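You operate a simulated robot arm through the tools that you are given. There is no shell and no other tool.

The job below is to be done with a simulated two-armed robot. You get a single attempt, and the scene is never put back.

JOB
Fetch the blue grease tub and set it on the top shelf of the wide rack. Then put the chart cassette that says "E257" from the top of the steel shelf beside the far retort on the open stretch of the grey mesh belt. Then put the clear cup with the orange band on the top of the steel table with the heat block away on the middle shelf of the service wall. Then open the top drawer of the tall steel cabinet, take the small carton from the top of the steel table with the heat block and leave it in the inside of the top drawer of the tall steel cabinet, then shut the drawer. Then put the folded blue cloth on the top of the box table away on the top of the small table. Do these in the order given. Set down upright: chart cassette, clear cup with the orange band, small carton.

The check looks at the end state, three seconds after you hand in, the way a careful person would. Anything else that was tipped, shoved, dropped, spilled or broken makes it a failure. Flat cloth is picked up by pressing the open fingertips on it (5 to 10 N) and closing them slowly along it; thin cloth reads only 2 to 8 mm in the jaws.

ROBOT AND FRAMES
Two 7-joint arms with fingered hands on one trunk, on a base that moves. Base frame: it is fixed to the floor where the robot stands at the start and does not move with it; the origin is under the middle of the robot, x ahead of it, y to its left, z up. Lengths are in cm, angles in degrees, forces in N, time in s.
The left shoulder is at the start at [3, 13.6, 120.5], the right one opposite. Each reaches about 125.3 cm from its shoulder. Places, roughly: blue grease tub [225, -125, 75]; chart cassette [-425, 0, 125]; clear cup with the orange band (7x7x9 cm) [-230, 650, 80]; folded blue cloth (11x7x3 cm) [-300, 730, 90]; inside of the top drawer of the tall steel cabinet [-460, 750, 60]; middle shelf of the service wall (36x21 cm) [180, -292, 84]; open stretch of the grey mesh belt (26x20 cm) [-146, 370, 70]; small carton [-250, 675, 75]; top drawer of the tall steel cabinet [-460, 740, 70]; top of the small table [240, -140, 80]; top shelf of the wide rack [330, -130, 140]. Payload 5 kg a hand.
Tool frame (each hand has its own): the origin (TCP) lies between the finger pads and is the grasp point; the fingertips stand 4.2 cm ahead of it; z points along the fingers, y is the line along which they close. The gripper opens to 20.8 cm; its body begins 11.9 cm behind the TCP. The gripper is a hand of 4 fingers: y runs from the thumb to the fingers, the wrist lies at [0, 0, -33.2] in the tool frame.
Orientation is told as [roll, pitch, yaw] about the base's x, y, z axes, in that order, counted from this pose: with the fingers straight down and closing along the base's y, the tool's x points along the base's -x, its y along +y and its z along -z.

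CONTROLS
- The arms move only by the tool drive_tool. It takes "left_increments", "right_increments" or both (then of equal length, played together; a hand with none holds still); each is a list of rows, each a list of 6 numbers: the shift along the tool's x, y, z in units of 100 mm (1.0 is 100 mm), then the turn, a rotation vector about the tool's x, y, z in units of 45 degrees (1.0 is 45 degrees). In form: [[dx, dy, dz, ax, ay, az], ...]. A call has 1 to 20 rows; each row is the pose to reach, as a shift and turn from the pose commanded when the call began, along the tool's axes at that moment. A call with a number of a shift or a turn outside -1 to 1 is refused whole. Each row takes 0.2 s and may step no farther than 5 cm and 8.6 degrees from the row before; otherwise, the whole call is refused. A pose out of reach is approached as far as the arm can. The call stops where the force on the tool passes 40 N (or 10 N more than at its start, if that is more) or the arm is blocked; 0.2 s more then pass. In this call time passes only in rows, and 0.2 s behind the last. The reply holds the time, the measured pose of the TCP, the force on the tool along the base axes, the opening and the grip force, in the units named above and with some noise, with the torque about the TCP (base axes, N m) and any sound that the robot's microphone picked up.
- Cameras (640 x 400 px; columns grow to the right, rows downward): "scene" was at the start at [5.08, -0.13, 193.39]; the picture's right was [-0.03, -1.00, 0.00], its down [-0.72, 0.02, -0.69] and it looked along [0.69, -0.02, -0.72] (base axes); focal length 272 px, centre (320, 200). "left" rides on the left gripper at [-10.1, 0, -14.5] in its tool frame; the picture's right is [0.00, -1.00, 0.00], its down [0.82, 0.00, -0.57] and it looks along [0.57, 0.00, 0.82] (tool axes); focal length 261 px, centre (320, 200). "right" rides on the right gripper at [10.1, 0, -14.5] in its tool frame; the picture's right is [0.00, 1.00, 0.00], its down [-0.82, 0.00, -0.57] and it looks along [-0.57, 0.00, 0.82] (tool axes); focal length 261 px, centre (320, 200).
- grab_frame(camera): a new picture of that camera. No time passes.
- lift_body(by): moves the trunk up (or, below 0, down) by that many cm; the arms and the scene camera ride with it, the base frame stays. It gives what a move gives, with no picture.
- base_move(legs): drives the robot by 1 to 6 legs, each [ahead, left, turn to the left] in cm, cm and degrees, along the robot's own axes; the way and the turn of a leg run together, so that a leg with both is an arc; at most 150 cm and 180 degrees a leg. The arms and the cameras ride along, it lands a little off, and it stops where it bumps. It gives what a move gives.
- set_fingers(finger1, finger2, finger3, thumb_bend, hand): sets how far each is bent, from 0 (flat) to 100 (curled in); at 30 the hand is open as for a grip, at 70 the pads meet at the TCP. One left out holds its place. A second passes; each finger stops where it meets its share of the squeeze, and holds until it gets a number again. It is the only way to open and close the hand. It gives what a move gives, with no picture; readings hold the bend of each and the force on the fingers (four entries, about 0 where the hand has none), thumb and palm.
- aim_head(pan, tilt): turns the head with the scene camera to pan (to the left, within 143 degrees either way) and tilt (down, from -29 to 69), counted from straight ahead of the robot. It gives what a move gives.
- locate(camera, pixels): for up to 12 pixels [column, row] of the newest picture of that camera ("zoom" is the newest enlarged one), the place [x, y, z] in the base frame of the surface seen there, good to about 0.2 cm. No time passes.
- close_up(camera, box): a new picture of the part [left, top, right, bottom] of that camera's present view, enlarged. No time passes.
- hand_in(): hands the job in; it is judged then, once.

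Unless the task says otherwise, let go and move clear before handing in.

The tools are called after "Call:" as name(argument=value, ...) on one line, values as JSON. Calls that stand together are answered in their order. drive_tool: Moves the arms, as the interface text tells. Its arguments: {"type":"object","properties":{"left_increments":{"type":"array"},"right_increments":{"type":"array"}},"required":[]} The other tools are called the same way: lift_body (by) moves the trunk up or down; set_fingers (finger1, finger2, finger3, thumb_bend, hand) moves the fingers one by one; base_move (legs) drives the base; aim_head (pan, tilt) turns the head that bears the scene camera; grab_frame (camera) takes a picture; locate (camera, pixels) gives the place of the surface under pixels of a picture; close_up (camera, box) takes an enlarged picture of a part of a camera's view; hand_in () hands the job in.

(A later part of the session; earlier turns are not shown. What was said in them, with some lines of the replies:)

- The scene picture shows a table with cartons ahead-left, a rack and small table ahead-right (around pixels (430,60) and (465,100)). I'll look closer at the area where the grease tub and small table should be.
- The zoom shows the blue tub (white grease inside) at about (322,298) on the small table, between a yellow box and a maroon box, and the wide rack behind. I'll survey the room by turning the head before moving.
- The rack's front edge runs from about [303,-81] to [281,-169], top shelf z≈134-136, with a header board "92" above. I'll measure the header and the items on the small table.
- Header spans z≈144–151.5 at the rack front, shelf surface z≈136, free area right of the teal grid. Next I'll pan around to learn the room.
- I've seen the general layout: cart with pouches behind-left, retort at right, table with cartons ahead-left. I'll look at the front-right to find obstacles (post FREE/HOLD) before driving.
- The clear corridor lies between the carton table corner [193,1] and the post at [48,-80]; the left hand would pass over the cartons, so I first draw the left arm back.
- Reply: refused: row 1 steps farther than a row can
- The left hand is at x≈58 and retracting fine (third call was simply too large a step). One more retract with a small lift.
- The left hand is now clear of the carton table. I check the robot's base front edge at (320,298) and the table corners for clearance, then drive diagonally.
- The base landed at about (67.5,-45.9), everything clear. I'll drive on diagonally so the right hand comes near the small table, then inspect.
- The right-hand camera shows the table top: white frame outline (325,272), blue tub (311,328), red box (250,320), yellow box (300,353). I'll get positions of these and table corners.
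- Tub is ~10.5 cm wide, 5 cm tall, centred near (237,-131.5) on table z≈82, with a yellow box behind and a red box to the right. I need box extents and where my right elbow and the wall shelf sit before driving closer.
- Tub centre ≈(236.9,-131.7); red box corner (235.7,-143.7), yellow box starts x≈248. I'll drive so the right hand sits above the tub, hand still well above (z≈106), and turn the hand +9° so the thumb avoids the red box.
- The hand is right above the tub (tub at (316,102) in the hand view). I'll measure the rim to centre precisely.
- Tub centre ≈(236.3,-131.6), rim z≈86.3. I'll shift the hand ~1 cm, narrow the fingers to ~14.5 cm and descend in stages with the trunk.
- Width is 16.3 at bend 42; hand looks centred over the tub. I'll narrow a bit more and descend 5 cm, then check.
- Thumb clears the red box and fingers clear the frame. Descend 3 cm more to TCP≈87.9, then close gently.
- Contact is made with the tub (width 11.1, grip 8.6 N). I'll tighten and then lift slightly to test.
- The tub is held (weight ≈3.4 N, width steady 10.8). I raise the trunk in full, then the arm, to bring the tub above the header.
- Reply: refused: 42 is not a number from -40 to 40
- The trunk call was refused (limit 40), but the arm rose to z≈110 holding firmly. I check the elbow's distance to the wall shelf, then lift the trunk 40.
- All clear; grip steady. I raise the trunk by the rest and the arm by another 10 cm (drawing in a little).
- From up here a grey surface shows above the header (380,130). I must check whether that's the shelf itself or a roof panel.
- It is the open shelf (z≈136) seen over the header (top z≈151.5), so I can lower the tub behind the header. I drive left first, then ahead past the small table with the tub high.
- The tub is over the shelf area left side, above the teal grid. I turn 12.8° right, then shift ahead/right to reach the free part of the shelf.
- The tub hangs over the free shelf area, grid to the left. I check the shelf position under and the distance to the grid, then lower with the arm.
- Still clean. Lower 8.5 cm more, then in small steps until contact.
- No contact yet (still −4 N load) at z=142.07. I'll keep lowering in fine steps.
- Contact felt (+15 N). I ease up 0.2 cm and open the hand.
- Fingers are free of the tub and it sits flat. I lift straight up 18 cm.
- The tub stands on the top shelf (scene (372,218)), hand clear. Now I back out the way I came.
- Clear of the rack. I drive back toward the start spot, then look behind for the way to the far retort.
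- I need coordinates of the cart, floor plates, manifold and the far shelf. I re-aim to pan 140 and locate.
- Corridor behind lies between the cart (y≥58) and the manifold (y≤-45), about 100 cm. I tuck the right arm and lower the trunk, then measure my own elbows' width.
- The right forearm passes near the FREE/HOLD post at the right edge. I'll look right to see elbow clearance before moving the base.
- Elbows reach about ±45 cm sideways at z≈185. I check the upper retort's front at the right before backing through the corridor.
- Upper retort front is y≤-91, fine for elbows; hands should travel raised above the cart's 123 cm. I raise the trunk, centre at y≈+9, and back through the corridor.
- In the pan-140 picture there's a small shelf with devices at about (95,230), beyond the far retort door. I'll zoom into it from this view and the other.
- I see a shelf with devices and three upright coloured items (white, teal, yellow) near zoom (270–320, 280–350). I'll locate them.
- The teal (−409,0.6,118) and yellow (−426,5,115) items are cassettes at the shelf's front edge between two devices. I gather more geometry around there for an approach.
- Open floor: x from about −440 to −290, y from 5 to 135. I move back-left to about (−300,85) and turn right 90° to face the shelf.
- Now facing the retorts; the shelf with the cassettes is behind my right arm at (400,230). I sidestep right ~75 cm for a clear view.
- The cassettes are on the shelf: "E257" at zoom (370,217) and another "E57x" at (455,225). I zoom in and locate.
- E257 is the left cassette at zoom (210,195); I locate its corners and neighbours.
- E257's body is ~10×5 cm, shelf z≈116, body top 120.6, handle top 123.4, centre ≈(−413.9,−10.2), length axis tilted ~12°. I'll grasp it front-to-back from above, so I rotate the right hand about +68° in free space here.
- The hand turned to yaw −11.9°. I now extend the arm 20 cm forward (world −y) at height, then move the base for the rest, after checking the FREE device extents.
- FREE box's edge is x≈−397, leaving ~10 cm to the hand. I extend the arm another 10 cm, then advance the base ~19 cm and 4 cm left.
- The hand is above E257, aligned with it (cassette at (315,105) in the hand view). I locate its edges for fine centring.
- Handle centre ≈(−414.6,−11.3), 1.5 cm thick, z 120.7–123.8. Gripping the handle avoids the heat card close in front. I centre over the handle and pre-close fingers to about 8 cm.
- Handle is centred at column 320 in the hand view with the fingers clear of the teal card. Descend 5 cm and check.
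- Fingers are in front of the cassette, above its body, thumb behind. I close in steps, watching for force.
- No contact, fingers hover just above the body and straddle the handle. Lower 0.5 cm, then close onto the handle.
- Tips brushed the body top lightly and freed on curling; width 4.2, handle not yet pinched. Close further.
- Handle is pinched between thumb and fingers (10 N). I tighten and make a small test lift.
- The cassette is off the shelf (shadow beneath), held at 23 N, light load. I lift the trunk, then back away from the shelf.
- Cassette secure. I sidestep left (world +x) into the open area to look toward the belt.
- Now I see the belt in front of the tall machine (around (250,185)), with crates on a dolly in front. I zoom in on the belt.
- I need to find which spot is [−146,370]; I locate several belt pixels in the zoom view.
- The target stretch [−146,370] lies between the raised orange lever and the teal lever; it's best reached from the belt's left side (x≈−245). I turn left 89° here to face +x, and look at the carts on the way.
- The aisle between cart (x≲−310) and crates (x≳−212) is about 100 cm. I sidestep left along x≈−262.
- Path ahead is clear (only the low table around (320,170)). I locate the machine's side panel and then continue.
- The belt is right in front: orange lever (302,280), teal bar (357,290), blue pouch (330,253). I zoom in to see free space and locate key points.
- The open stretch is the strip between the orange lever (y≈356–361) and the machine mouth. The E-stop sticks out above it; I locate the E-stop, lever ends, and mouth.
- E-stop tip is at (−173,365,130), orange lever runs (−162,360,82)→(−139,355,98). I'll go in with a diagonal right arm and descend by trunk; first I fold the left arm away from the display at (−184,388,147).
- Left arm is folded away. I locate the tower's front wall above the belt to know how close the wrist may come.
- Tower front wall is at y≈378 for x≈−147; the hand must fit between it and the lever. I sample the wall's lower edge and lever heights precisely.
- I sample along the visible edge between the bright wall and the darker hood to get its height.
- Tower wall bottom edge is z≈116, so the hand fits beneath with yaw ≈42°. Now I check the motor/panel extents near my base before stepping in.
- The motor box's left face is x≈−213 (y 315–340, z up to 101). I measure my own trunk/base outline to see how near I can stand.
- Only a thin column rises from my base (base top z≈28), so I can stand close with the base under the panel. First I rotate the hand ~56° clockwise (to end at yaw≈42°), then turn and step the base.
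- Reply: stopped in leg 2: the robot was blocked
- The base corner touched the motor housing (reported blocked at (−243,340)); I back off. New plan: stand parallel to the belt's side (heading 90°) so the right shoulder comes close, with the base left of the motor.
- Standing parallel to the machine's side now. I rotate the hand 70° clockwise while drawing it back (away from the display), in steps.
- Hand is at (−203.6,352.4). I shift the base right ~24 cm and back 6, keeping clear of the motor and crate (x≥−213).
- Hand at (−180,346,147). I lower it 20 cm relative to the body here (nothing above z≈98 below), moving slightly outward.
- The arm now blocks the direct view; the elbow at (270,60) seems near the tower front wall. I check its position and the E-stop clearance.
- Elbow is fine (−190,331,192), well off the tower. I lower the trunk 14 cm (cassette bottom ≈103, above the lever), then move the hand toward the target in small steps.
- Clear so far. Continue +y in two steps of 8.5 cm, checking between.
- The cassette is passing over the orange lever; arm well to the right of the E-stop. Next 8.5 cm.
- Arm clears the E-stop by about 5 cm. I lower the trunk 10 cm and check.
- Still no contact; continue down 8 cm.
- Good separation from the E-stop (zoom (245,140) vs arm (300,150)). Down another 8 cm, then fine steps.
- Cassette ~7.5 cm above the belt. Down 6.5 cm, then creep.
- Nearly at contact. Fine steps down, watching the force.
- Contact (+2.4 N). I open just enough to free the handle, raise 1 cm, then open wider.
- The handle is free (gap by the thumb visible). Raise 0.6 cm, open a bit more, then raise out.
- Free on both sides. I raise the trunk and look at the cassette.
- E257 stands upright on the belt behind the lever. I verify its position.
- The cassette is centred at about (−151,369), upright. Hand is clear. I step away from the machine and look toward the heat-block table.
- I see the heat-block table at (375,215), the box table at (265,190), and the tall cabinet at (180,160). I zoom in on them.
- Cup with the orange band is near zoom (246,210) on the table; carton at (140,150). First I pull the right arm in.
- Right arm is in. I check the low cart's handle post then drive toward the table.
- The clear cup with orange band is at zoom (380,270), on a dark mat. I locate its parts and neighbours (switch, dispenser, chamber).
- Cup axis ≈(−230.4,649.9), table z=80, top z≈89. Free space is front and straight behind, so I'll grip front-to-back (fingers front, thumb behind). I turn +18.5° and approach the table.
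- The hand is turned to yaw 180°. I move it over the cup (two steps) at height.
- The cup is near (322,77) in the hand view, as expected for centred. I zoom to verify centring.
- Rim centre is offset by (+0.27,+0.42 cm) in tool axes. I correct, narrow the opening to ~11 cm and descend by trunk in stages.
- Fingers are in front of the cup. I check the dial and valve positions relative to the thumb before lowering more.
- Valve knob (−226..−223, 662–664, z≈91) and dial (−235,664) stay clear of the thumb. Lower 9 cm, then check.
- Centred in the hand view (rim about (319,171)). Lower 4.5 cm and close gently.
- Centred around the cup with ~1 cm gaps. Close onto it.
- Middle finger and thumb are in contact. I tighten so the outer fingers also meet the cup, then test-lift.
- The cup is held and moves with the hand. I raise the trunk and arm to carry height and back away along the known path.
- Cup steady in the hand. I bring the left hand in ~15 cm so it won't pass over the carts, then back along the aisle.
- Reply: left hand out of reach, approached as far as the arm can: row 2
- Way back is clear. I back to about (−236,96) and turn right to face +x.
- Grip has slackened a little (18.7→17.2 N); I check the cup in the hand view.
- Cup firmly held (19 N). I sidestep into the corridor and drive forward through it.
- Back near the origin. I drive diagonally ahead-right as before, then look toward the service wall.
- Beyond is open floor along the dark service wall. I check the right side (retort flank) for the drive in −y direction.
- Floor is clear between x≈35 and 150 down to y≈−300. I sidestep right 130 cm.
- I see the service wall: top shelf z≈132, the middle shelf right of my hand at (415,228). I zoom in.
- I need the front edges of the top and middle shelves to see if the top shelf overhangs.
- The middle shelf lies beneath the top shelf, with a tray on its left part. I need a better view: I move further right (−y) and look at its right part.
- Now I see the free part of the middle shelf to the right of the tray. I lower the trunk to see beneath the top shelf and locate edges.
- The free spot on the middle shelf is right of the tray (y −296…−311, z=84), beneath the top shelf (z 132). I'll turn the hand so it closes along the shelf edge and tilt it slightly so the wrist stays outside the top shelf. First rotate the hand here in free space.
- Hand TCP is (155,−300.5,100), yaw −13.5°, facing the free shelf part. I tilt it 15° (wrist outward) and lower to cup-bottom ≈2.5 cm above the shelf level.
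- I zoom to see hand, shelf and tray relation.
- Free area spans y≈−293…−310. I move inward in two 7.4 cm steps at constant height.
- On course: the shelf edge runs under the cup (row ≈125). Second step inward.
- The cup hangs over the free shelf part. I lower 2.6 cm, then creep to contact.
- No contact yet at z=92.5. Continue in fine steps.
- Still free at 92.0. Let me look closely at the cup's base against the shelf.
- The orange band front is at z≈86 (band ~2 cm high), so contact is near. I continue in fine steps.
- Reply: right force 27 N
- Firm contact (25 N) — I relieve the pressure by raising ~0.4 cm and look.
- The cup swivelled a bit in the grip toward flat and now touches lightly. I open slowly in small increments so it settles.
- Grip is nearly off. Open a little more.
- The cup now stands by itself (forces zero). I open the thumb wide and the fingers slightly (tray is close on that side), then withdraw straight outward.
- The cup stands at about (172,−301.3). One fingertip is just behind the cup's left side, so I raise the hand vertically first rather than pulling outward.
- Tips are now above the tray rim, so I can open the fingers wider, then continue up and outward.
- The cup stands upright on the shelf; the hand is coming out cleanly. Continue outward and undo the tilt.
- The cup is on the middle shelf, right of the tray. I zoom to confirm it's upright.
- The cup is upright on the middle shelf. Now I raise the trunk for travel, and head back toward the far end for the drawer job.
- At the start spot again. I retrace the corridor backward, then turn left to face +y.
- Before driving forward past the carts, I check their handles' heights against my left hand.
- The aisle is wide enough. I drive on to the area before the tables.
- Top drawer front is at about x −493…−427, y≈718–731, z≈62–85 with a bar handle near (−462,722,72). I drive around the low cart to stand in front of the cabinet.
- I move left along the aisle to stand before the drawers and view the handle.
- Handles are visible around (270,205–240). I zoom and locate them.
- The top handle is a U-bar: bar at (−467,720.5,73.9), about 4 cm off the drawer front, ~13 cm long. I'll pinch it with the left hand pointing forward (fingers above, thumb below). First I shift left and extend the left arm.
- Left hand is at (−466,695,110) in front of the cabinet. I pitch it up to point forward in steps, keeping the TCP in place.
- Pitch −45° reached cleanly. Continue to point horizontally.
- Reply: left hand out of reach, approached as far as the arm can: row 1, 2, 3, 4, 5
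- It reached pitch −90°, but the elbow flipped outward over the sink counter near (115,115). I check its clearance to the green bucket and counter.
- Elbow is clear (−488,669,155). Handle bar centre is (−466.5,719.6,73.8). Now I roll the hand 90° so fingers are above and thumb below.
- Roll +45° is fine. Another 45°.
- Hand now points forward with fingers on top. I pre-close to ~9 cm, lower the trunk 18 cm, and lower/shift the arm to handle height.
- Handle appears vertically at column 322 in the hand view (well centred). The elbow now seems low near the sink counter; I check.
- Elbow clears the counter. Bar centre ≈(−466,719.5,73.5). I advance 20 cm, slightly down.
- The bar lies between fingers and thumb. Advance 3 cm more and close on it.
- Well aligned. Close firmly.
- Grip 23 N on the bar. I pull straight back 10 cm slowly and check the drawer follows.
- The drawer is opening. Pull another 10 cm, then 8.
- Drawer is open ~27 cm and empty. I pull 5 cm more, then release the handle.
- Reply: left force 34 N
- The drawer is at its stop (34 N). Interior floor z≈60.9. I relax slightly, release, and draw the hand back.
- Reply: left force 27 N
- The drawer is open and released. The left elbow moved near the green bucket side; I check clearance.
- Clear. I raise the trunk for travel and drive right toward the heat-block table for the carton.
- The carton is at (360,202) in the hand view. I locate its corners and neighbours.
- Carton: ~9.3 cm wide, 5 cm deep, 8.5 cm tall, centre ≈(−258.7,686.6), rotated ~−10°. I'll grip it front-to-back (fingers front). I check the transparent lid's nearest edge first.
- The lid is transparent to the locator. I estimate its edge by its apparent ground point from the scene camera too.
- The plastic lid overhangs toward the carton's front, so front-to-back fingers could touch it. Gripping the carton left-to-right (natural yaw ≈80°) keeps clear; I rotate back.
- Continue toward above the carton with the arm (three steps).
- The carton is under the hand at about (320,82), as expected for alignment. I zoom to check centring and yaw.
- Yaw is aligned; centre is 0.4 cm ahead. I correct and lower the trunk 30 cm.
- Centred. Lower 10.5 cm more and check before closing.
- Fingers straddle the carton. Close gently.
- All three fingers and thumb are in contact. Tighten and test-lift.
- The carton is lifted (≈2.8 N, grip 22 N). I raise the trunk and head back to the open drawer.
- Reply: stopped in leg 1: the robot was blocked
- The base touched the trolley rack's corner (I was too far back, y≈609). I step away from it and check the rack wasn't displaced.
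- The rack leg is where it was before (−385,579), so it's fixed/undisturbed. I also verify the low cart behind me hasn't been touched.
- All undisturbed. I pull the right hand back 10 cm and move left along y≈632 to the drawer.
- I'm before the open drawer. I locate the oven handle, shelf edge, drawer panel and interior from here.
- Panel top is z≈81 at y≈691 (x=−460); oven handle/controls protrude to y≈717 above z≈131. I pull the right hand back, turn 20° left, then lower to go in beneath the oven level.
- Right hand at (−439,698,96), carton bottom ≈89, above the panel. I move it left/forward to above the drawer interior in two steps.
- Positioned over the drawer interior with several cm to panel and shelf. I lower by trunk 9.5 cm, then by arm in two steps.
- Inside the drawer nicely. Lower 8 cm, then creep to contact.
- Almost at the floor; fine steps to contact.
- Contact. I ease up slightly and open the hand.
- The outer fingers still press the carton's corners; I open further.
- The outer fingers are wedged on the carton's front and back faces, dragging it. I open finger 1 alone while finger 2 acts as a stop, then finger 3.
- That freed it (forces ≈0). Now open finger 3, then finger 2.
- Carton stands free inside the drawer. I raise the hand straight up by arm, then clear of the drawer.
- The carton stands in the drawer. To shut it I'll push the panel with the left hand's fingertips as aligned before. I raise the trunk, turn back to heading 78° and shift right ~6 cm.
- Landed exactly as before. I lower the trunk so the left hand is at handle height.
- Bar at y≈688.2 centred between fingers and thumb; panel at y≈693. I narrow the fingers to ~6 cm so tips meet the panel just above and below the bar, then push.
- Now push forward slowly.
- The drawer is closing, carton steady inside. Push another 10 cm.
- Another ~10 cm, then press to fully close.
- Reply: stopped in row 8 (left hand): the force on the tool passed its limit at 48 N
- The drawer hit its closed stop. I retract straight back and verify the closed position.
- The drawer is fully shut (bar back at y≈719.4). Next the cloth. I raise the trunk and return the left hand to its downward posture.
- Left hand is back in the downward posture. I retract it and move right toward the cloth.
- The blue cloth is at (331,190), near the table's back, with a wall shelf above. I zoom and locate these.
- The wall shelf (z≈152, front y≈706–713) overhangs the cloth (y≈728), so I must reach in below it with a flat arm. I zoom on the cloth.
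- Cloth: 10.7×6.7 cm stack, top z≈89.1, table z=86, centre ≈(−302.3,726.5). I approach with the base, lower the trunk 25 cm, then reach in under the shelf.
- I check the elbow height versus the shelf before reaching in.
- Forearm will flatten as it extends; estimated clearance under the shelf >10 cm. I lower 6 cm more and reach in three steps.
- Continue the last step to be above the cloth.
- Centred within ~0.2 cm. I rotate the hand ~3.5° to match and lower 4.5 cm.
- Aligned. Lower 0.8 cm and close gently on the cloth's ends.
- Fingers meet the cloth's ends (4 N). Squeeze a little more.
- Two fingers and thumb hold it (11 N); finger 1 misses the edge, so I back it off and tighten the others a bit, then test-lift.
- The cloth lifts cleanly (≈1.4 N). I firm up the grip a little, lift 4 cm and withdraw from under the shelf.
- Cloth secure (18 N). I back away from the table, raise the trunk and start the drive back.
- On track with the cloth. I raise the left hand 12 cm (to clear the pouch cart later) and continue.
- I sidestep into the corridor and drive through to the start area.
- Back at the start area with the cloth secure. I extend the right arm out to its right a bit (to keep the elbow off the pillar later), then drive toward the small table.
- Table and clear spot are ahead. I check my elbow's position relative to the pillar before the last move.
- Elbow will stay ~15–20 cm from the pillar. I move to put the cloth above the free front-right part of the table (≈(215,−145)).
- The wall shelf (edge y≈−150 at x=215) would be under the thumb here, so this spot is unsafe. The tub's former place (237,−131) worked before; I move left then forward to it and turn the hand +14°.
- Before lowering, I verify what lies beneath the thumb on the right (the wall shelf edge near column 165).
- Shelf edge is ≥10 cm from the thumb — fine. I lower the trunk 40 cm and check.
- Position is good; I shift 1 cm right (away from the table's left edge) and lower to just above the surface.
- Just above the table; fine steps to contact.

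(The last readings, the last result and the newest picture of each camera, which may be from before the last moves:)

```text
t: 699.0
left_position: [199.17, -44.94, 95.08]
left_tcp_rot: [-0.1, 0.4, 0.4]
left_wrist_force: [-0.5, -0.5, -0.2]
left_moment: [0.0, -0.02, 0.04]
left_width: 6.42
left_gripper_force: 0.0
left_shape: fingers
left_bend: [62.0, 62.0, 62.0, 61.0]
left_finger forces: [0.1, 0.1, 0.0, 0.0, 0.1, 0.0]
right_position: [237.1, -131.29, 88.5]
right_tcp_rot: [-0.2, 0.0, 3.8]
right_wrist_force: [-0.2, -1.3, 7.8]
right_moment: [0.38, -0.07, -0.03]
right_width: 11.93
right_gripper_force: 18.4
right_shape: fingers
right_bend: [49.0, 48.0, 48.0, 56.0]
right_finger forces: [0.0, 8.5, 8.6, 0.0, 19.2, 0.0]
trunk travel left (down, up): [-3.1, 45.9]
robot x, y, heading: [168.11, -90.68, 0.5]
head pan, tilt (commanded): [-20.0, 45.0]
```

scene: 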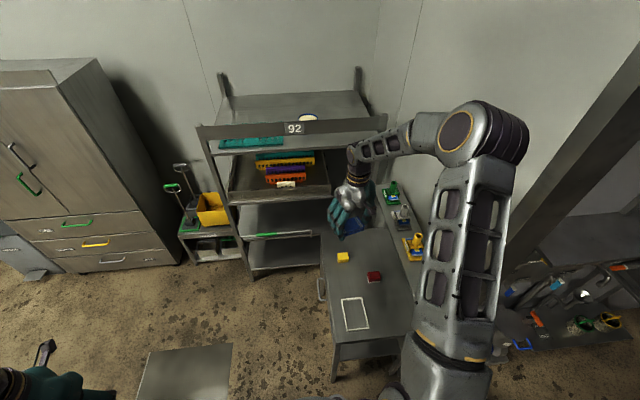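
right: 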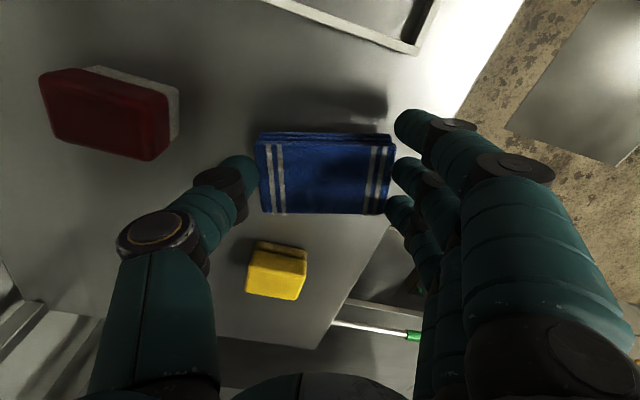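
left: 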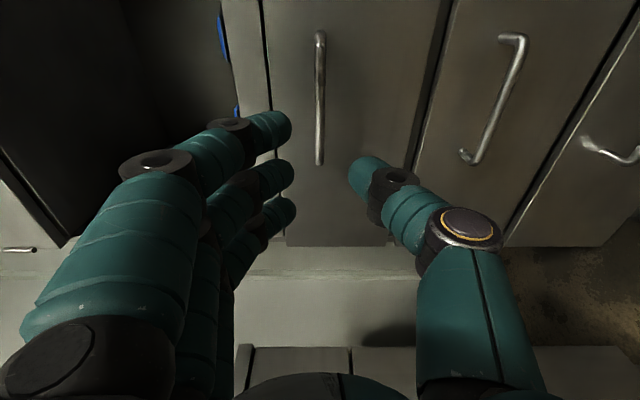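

Contact (≈8 N). I open the hand.

Call:
set_fingers(hand="right", finger1=46, finger2=45, finger3=45, thumb_bend=49)

Call:
grab_frame(camera="right")

```text
t: 700.0
left_position: [199.3, -44.86, 94.89]
left_tcp_rot: [-0.2, 0.5, 0.4]
left_wrist_force: [-0.6, -0.4, 0.1]
left_moment: [-0.03, 0.04, -0.03]
left_width: 6.42
left_gripper_force: 0.0
left_shape: fingers
left_bend: [62.0, 62.0, 62.0, 61.0]
left_finger forces: [0.0, 0.1, 0.0, 0.0, 0.1, 0.0]
right_position: [236.94, -131.26, 88.42]
right_tcp_rot: [-0.1, 0.1, 4.0]
right_wrist_force: [-0.2, 0.7, -0.3]
right_moment: [0.04, 0.01, 0.02]
right_width: 13.26
right_gripper_force: 0.1
right_shape: fingers
right_bend: [46.0, 45.0, 45.0, 49.0]
right_finger forces: [0.0, 0.0, 0.0, 0.0, 0.0, 0.1]
trunk travel left (down, up): [-3.1, 45.9]
robot x, y, heading: [167.94, -90.57, 0.1]
head pan, tilt (commanded): [-20.0, 45.0]
```

```text
taken
```

right: 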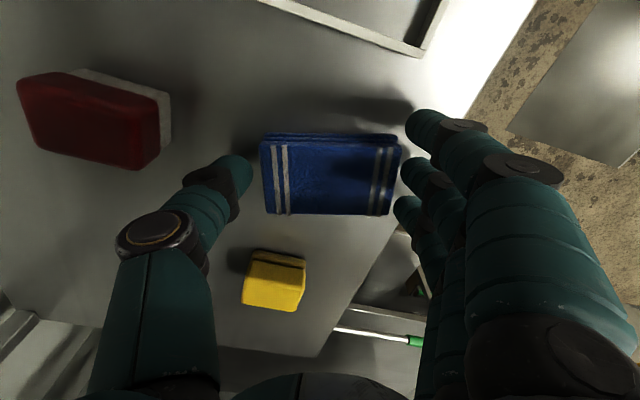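

Released; the cloth lies flat. I raise the hand and check.

Call:
lift_body(by=12)

Call:
grab_frame(camera="right")

Call:
locate(camera="right", pixels=[[280, 95], [375, 95], [285, 130], [370, 135], [325, 110], [420, 60], [400, 110]])

Call:
lift_body(by=33)

Call:
grab_frame(camera="scene")

```text
t: 701.5
left_position: [199.32, -45.0, 106.9]
left_tcp_rot: [-0.3, 0.5, 0.4]
left_wrist_force: [-0.4, 0.2, -0.5]
left_moment: [0.05, 0.05, 0.01]
left_width: 6.41
left_gripper_force: 0.1
left_shape: fingers
left_bend: [62.0, 62.0, 62.0, 61.0]
left_finger forces: [0.0, 0.0, 0.1, 0.0, 0.1, 0.1]
right_position: [236.94, -131.37, 100.21]
right_tcp_rot: [0.0, 0.1, 3.9]
right_wrist_force: [0.5, -0.1, -0.2]
right_moment: [0.03, 0.02, 0.01]
right_width: 13.25
right_gripper_force: 0.1
right_shape: fingers
right_bend: [46.0, 45.0, 45.0, 49.0]
right_finger forces: [0.0, 0.0, 0.1, 0.0, 0.1, 0.0]
trunk travel left (down, up): [-15.1, 33.9]
robot x, y, heading: [168.48, -91.0, 0.3]
head pan, tilt (commanded): [-20.0, 45.0]
```

```text
taken
```

right: 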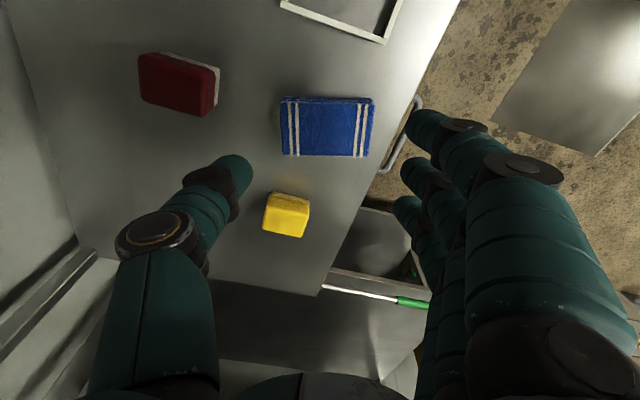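

```text
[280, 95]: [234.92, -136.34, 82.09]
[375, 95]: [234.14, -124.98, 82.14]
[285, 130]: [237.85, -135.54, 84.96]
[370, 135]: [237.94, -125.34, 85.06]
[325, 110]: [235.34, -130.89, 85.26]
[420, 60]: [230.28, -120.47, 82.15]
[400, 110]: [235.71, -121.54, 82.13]
```

```text
t: 704.7
left_position: [199.22, -44.95, 139.96]
left_tcp_rot: [-0.1, 0.4, 0.4]
left_wrist_force: [0.0, 0.2, 0.3]
left_moment: [0.02, 0.01, 0.01]
left_width: 6.42
left_gripper_force: 0.1
left_shape: fingers
left_bend: [62.0, 62.0, 62.0, 61.0]
left_finger forces: [0.0, 0.0, 0.0, 0.0, 0.1, 0.0]
right_position: [236.94, -131.28, 133.35]
right_tcp_rot: [-0.1, 0.1, 3.9]
right_wrist_force: [0.3, -0.4, -0.3]
right_moment: [-0.02, 0.01, 0.01]
right_width: 13.26
right_gripper_force: 0.0
right_shape: fingers
right_bend: [46.0, 45.0, 45.0, 49.0]
right_finger forces: [0.0, 0.1, 0.1, 0.1, 0.0, 0.0]
trunk travel left (down, up): [-48.1, 0.9]
robot x, y, heading: [168.11, -90.58, 0.2]
head pan, tilt (commanded): [-20.0, 45.0]
```

```text
taken
```

scene: 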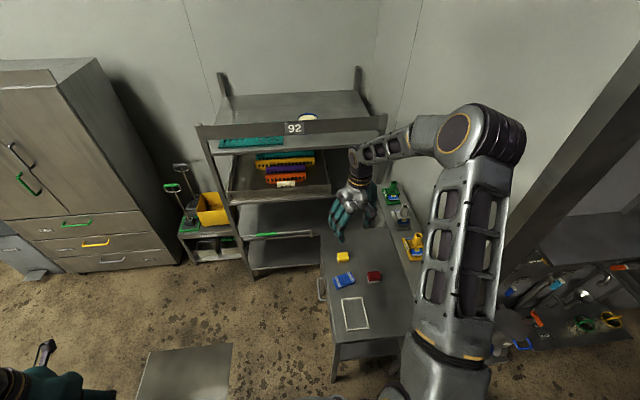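

The cloth lies flat on the small table at about (237,−130.5). I back away and take a last look at the rack and service wall from here.

Call:
base_move(legs=[[-35, 8, 0]])

Call:
close_up(camera="scene", box=[200, 60, 440, 320])

Call:
aim_head(pan=-50, tilt=35)

Call:
grab_frame(camera="scene")

```text
t: 707.0
left_position: [163.59, -36.95, 139.98]
left_tcp_rot: [0.0, 0.6, 0.2]
left_wrist_force: [0.5, 0.6, -0.5]
left_moment: [0.02, 0.0, -0.02]
left_width: 6.44
left_gripper_force: 0.1
left_shape: fingers
left_bend: [62.0, 62.0, 62.0, 61.0]
left_finger forces: [0.1, 0.0, 0.0, 0.0, 0.0, 0.0]
right_position: [201.09, -123.43, 133.31]
right_tcp_rot: [-0.2, 0.1, 3.7]
right_wrist_force: [0.2, -0.9, -1.1]
right_moment: [-0.02, 0.01, 0.04]
right_width: 13.26
right_gripper_force: 0.1
right_shape: fingers
right_bend: [46.0, 45.0, 45.0, 49.0]
right_finger forces: [0.1, 0.1, 0.0, 0.0, 0.1, 0.0]
trunk travel left (down, up): [-48.1, 0.9]
robot x, y, heading: [132.59, -82.86, 0.3]
head pan, tilt (commanded): [-20.0, 45.0]
```

```text
1.54 times, centred on (320, 190) of scene
```

zoom: 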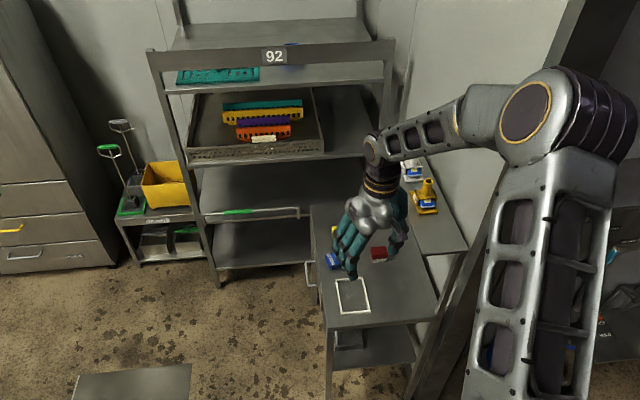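

```text
t: 708.0
left_position: [163.62, -37.01, 139.93]
left_tcp_rot: [-0.2, 0.5, 0.3]
left_wrist_force: [1.1, -0.2, 0.3]
left_moment: [0.04, 0.03, 0.02]
left_width: 6.42
left_gripper_force: 0.0
left_shape: fingers
left_bend: [62.0, 62.0, 62.0, 61.0]
left_finger forces: [0.0, 0.1, 0.0, 0.1, 0.0, 0.0]
right_position: [201.2, -123.5, 133.3]
right_tcp_rot: [-0.1, 0.1, 3.7]
right_wrist_force: [0.5, -0.6, -1.2]
right_moment: [0.01, 0.09, 0.0]
right_width: 13.25
right_gripper_force: 0.1
right_shape: fingers
right_bend: [46.0, 45.0, 45.0, 49.0]
right_finger forces: [0.1, 0.0, 0.0, 0.0, 0.0, 0.0]
trunk travel left (down, up): [-48.1, 0.9]
robot x, y, heading: [132.5, -82.34, 0.2]
head pan, tilt (commanded): [-50.0, 35.0]
```

```text
taken
```

scene: 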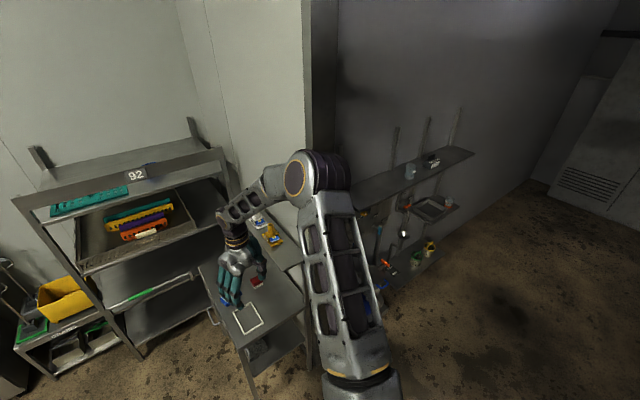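

The cloth is on the small table, the cup is upright on the service wall's middle shelf, and a bit of the blue tub shows behind the "92" header. From here I can't see the cassette or the carton. The cassette stood upright on the belt when I let it go. The carton stood upright in the drawer before I shut it, and both hands are now empty and clear. I'm handing in.

Call:
hand_in()

```text
The job is handed in.
```

The last thing I saw was the cloth on the small table, the cup on the service wall shelf, and the tub just showing behind the "92" header. All five jobs are done in the order given, and the work is handed in.

- **Blue grease tub:** it is on the top shelf of the wide rack, to the right of the teal grid.
- **Chart cassette "E257":** it stands upright on the open stretch of the mesh belt, between the orange lever and the machine mouth.
- **Cup with the orange band:** it stands upright on the middle shelf of the service wall, to the right of the tray. I let it go slightly tilted because the top shelf left little room, and a close look afterwards showed it upright.
- **Small carton:** it is in the top drawer of the tall cabinet, and the drawer is shut. The carton moved about 2 cm with my fingers as I let it go, but it was standing upright before I shut the drawer. I could not see it after that.
- **Folded blue cloth:** it lies flat on the small table, in the spot where the tub was.

The base bumped into things twice: a corner touched the motor housing on the belt machine, and later a leg of the trolley rack. The rack leg was still in its earlier place when I measured it. I did not measure the motor housing.
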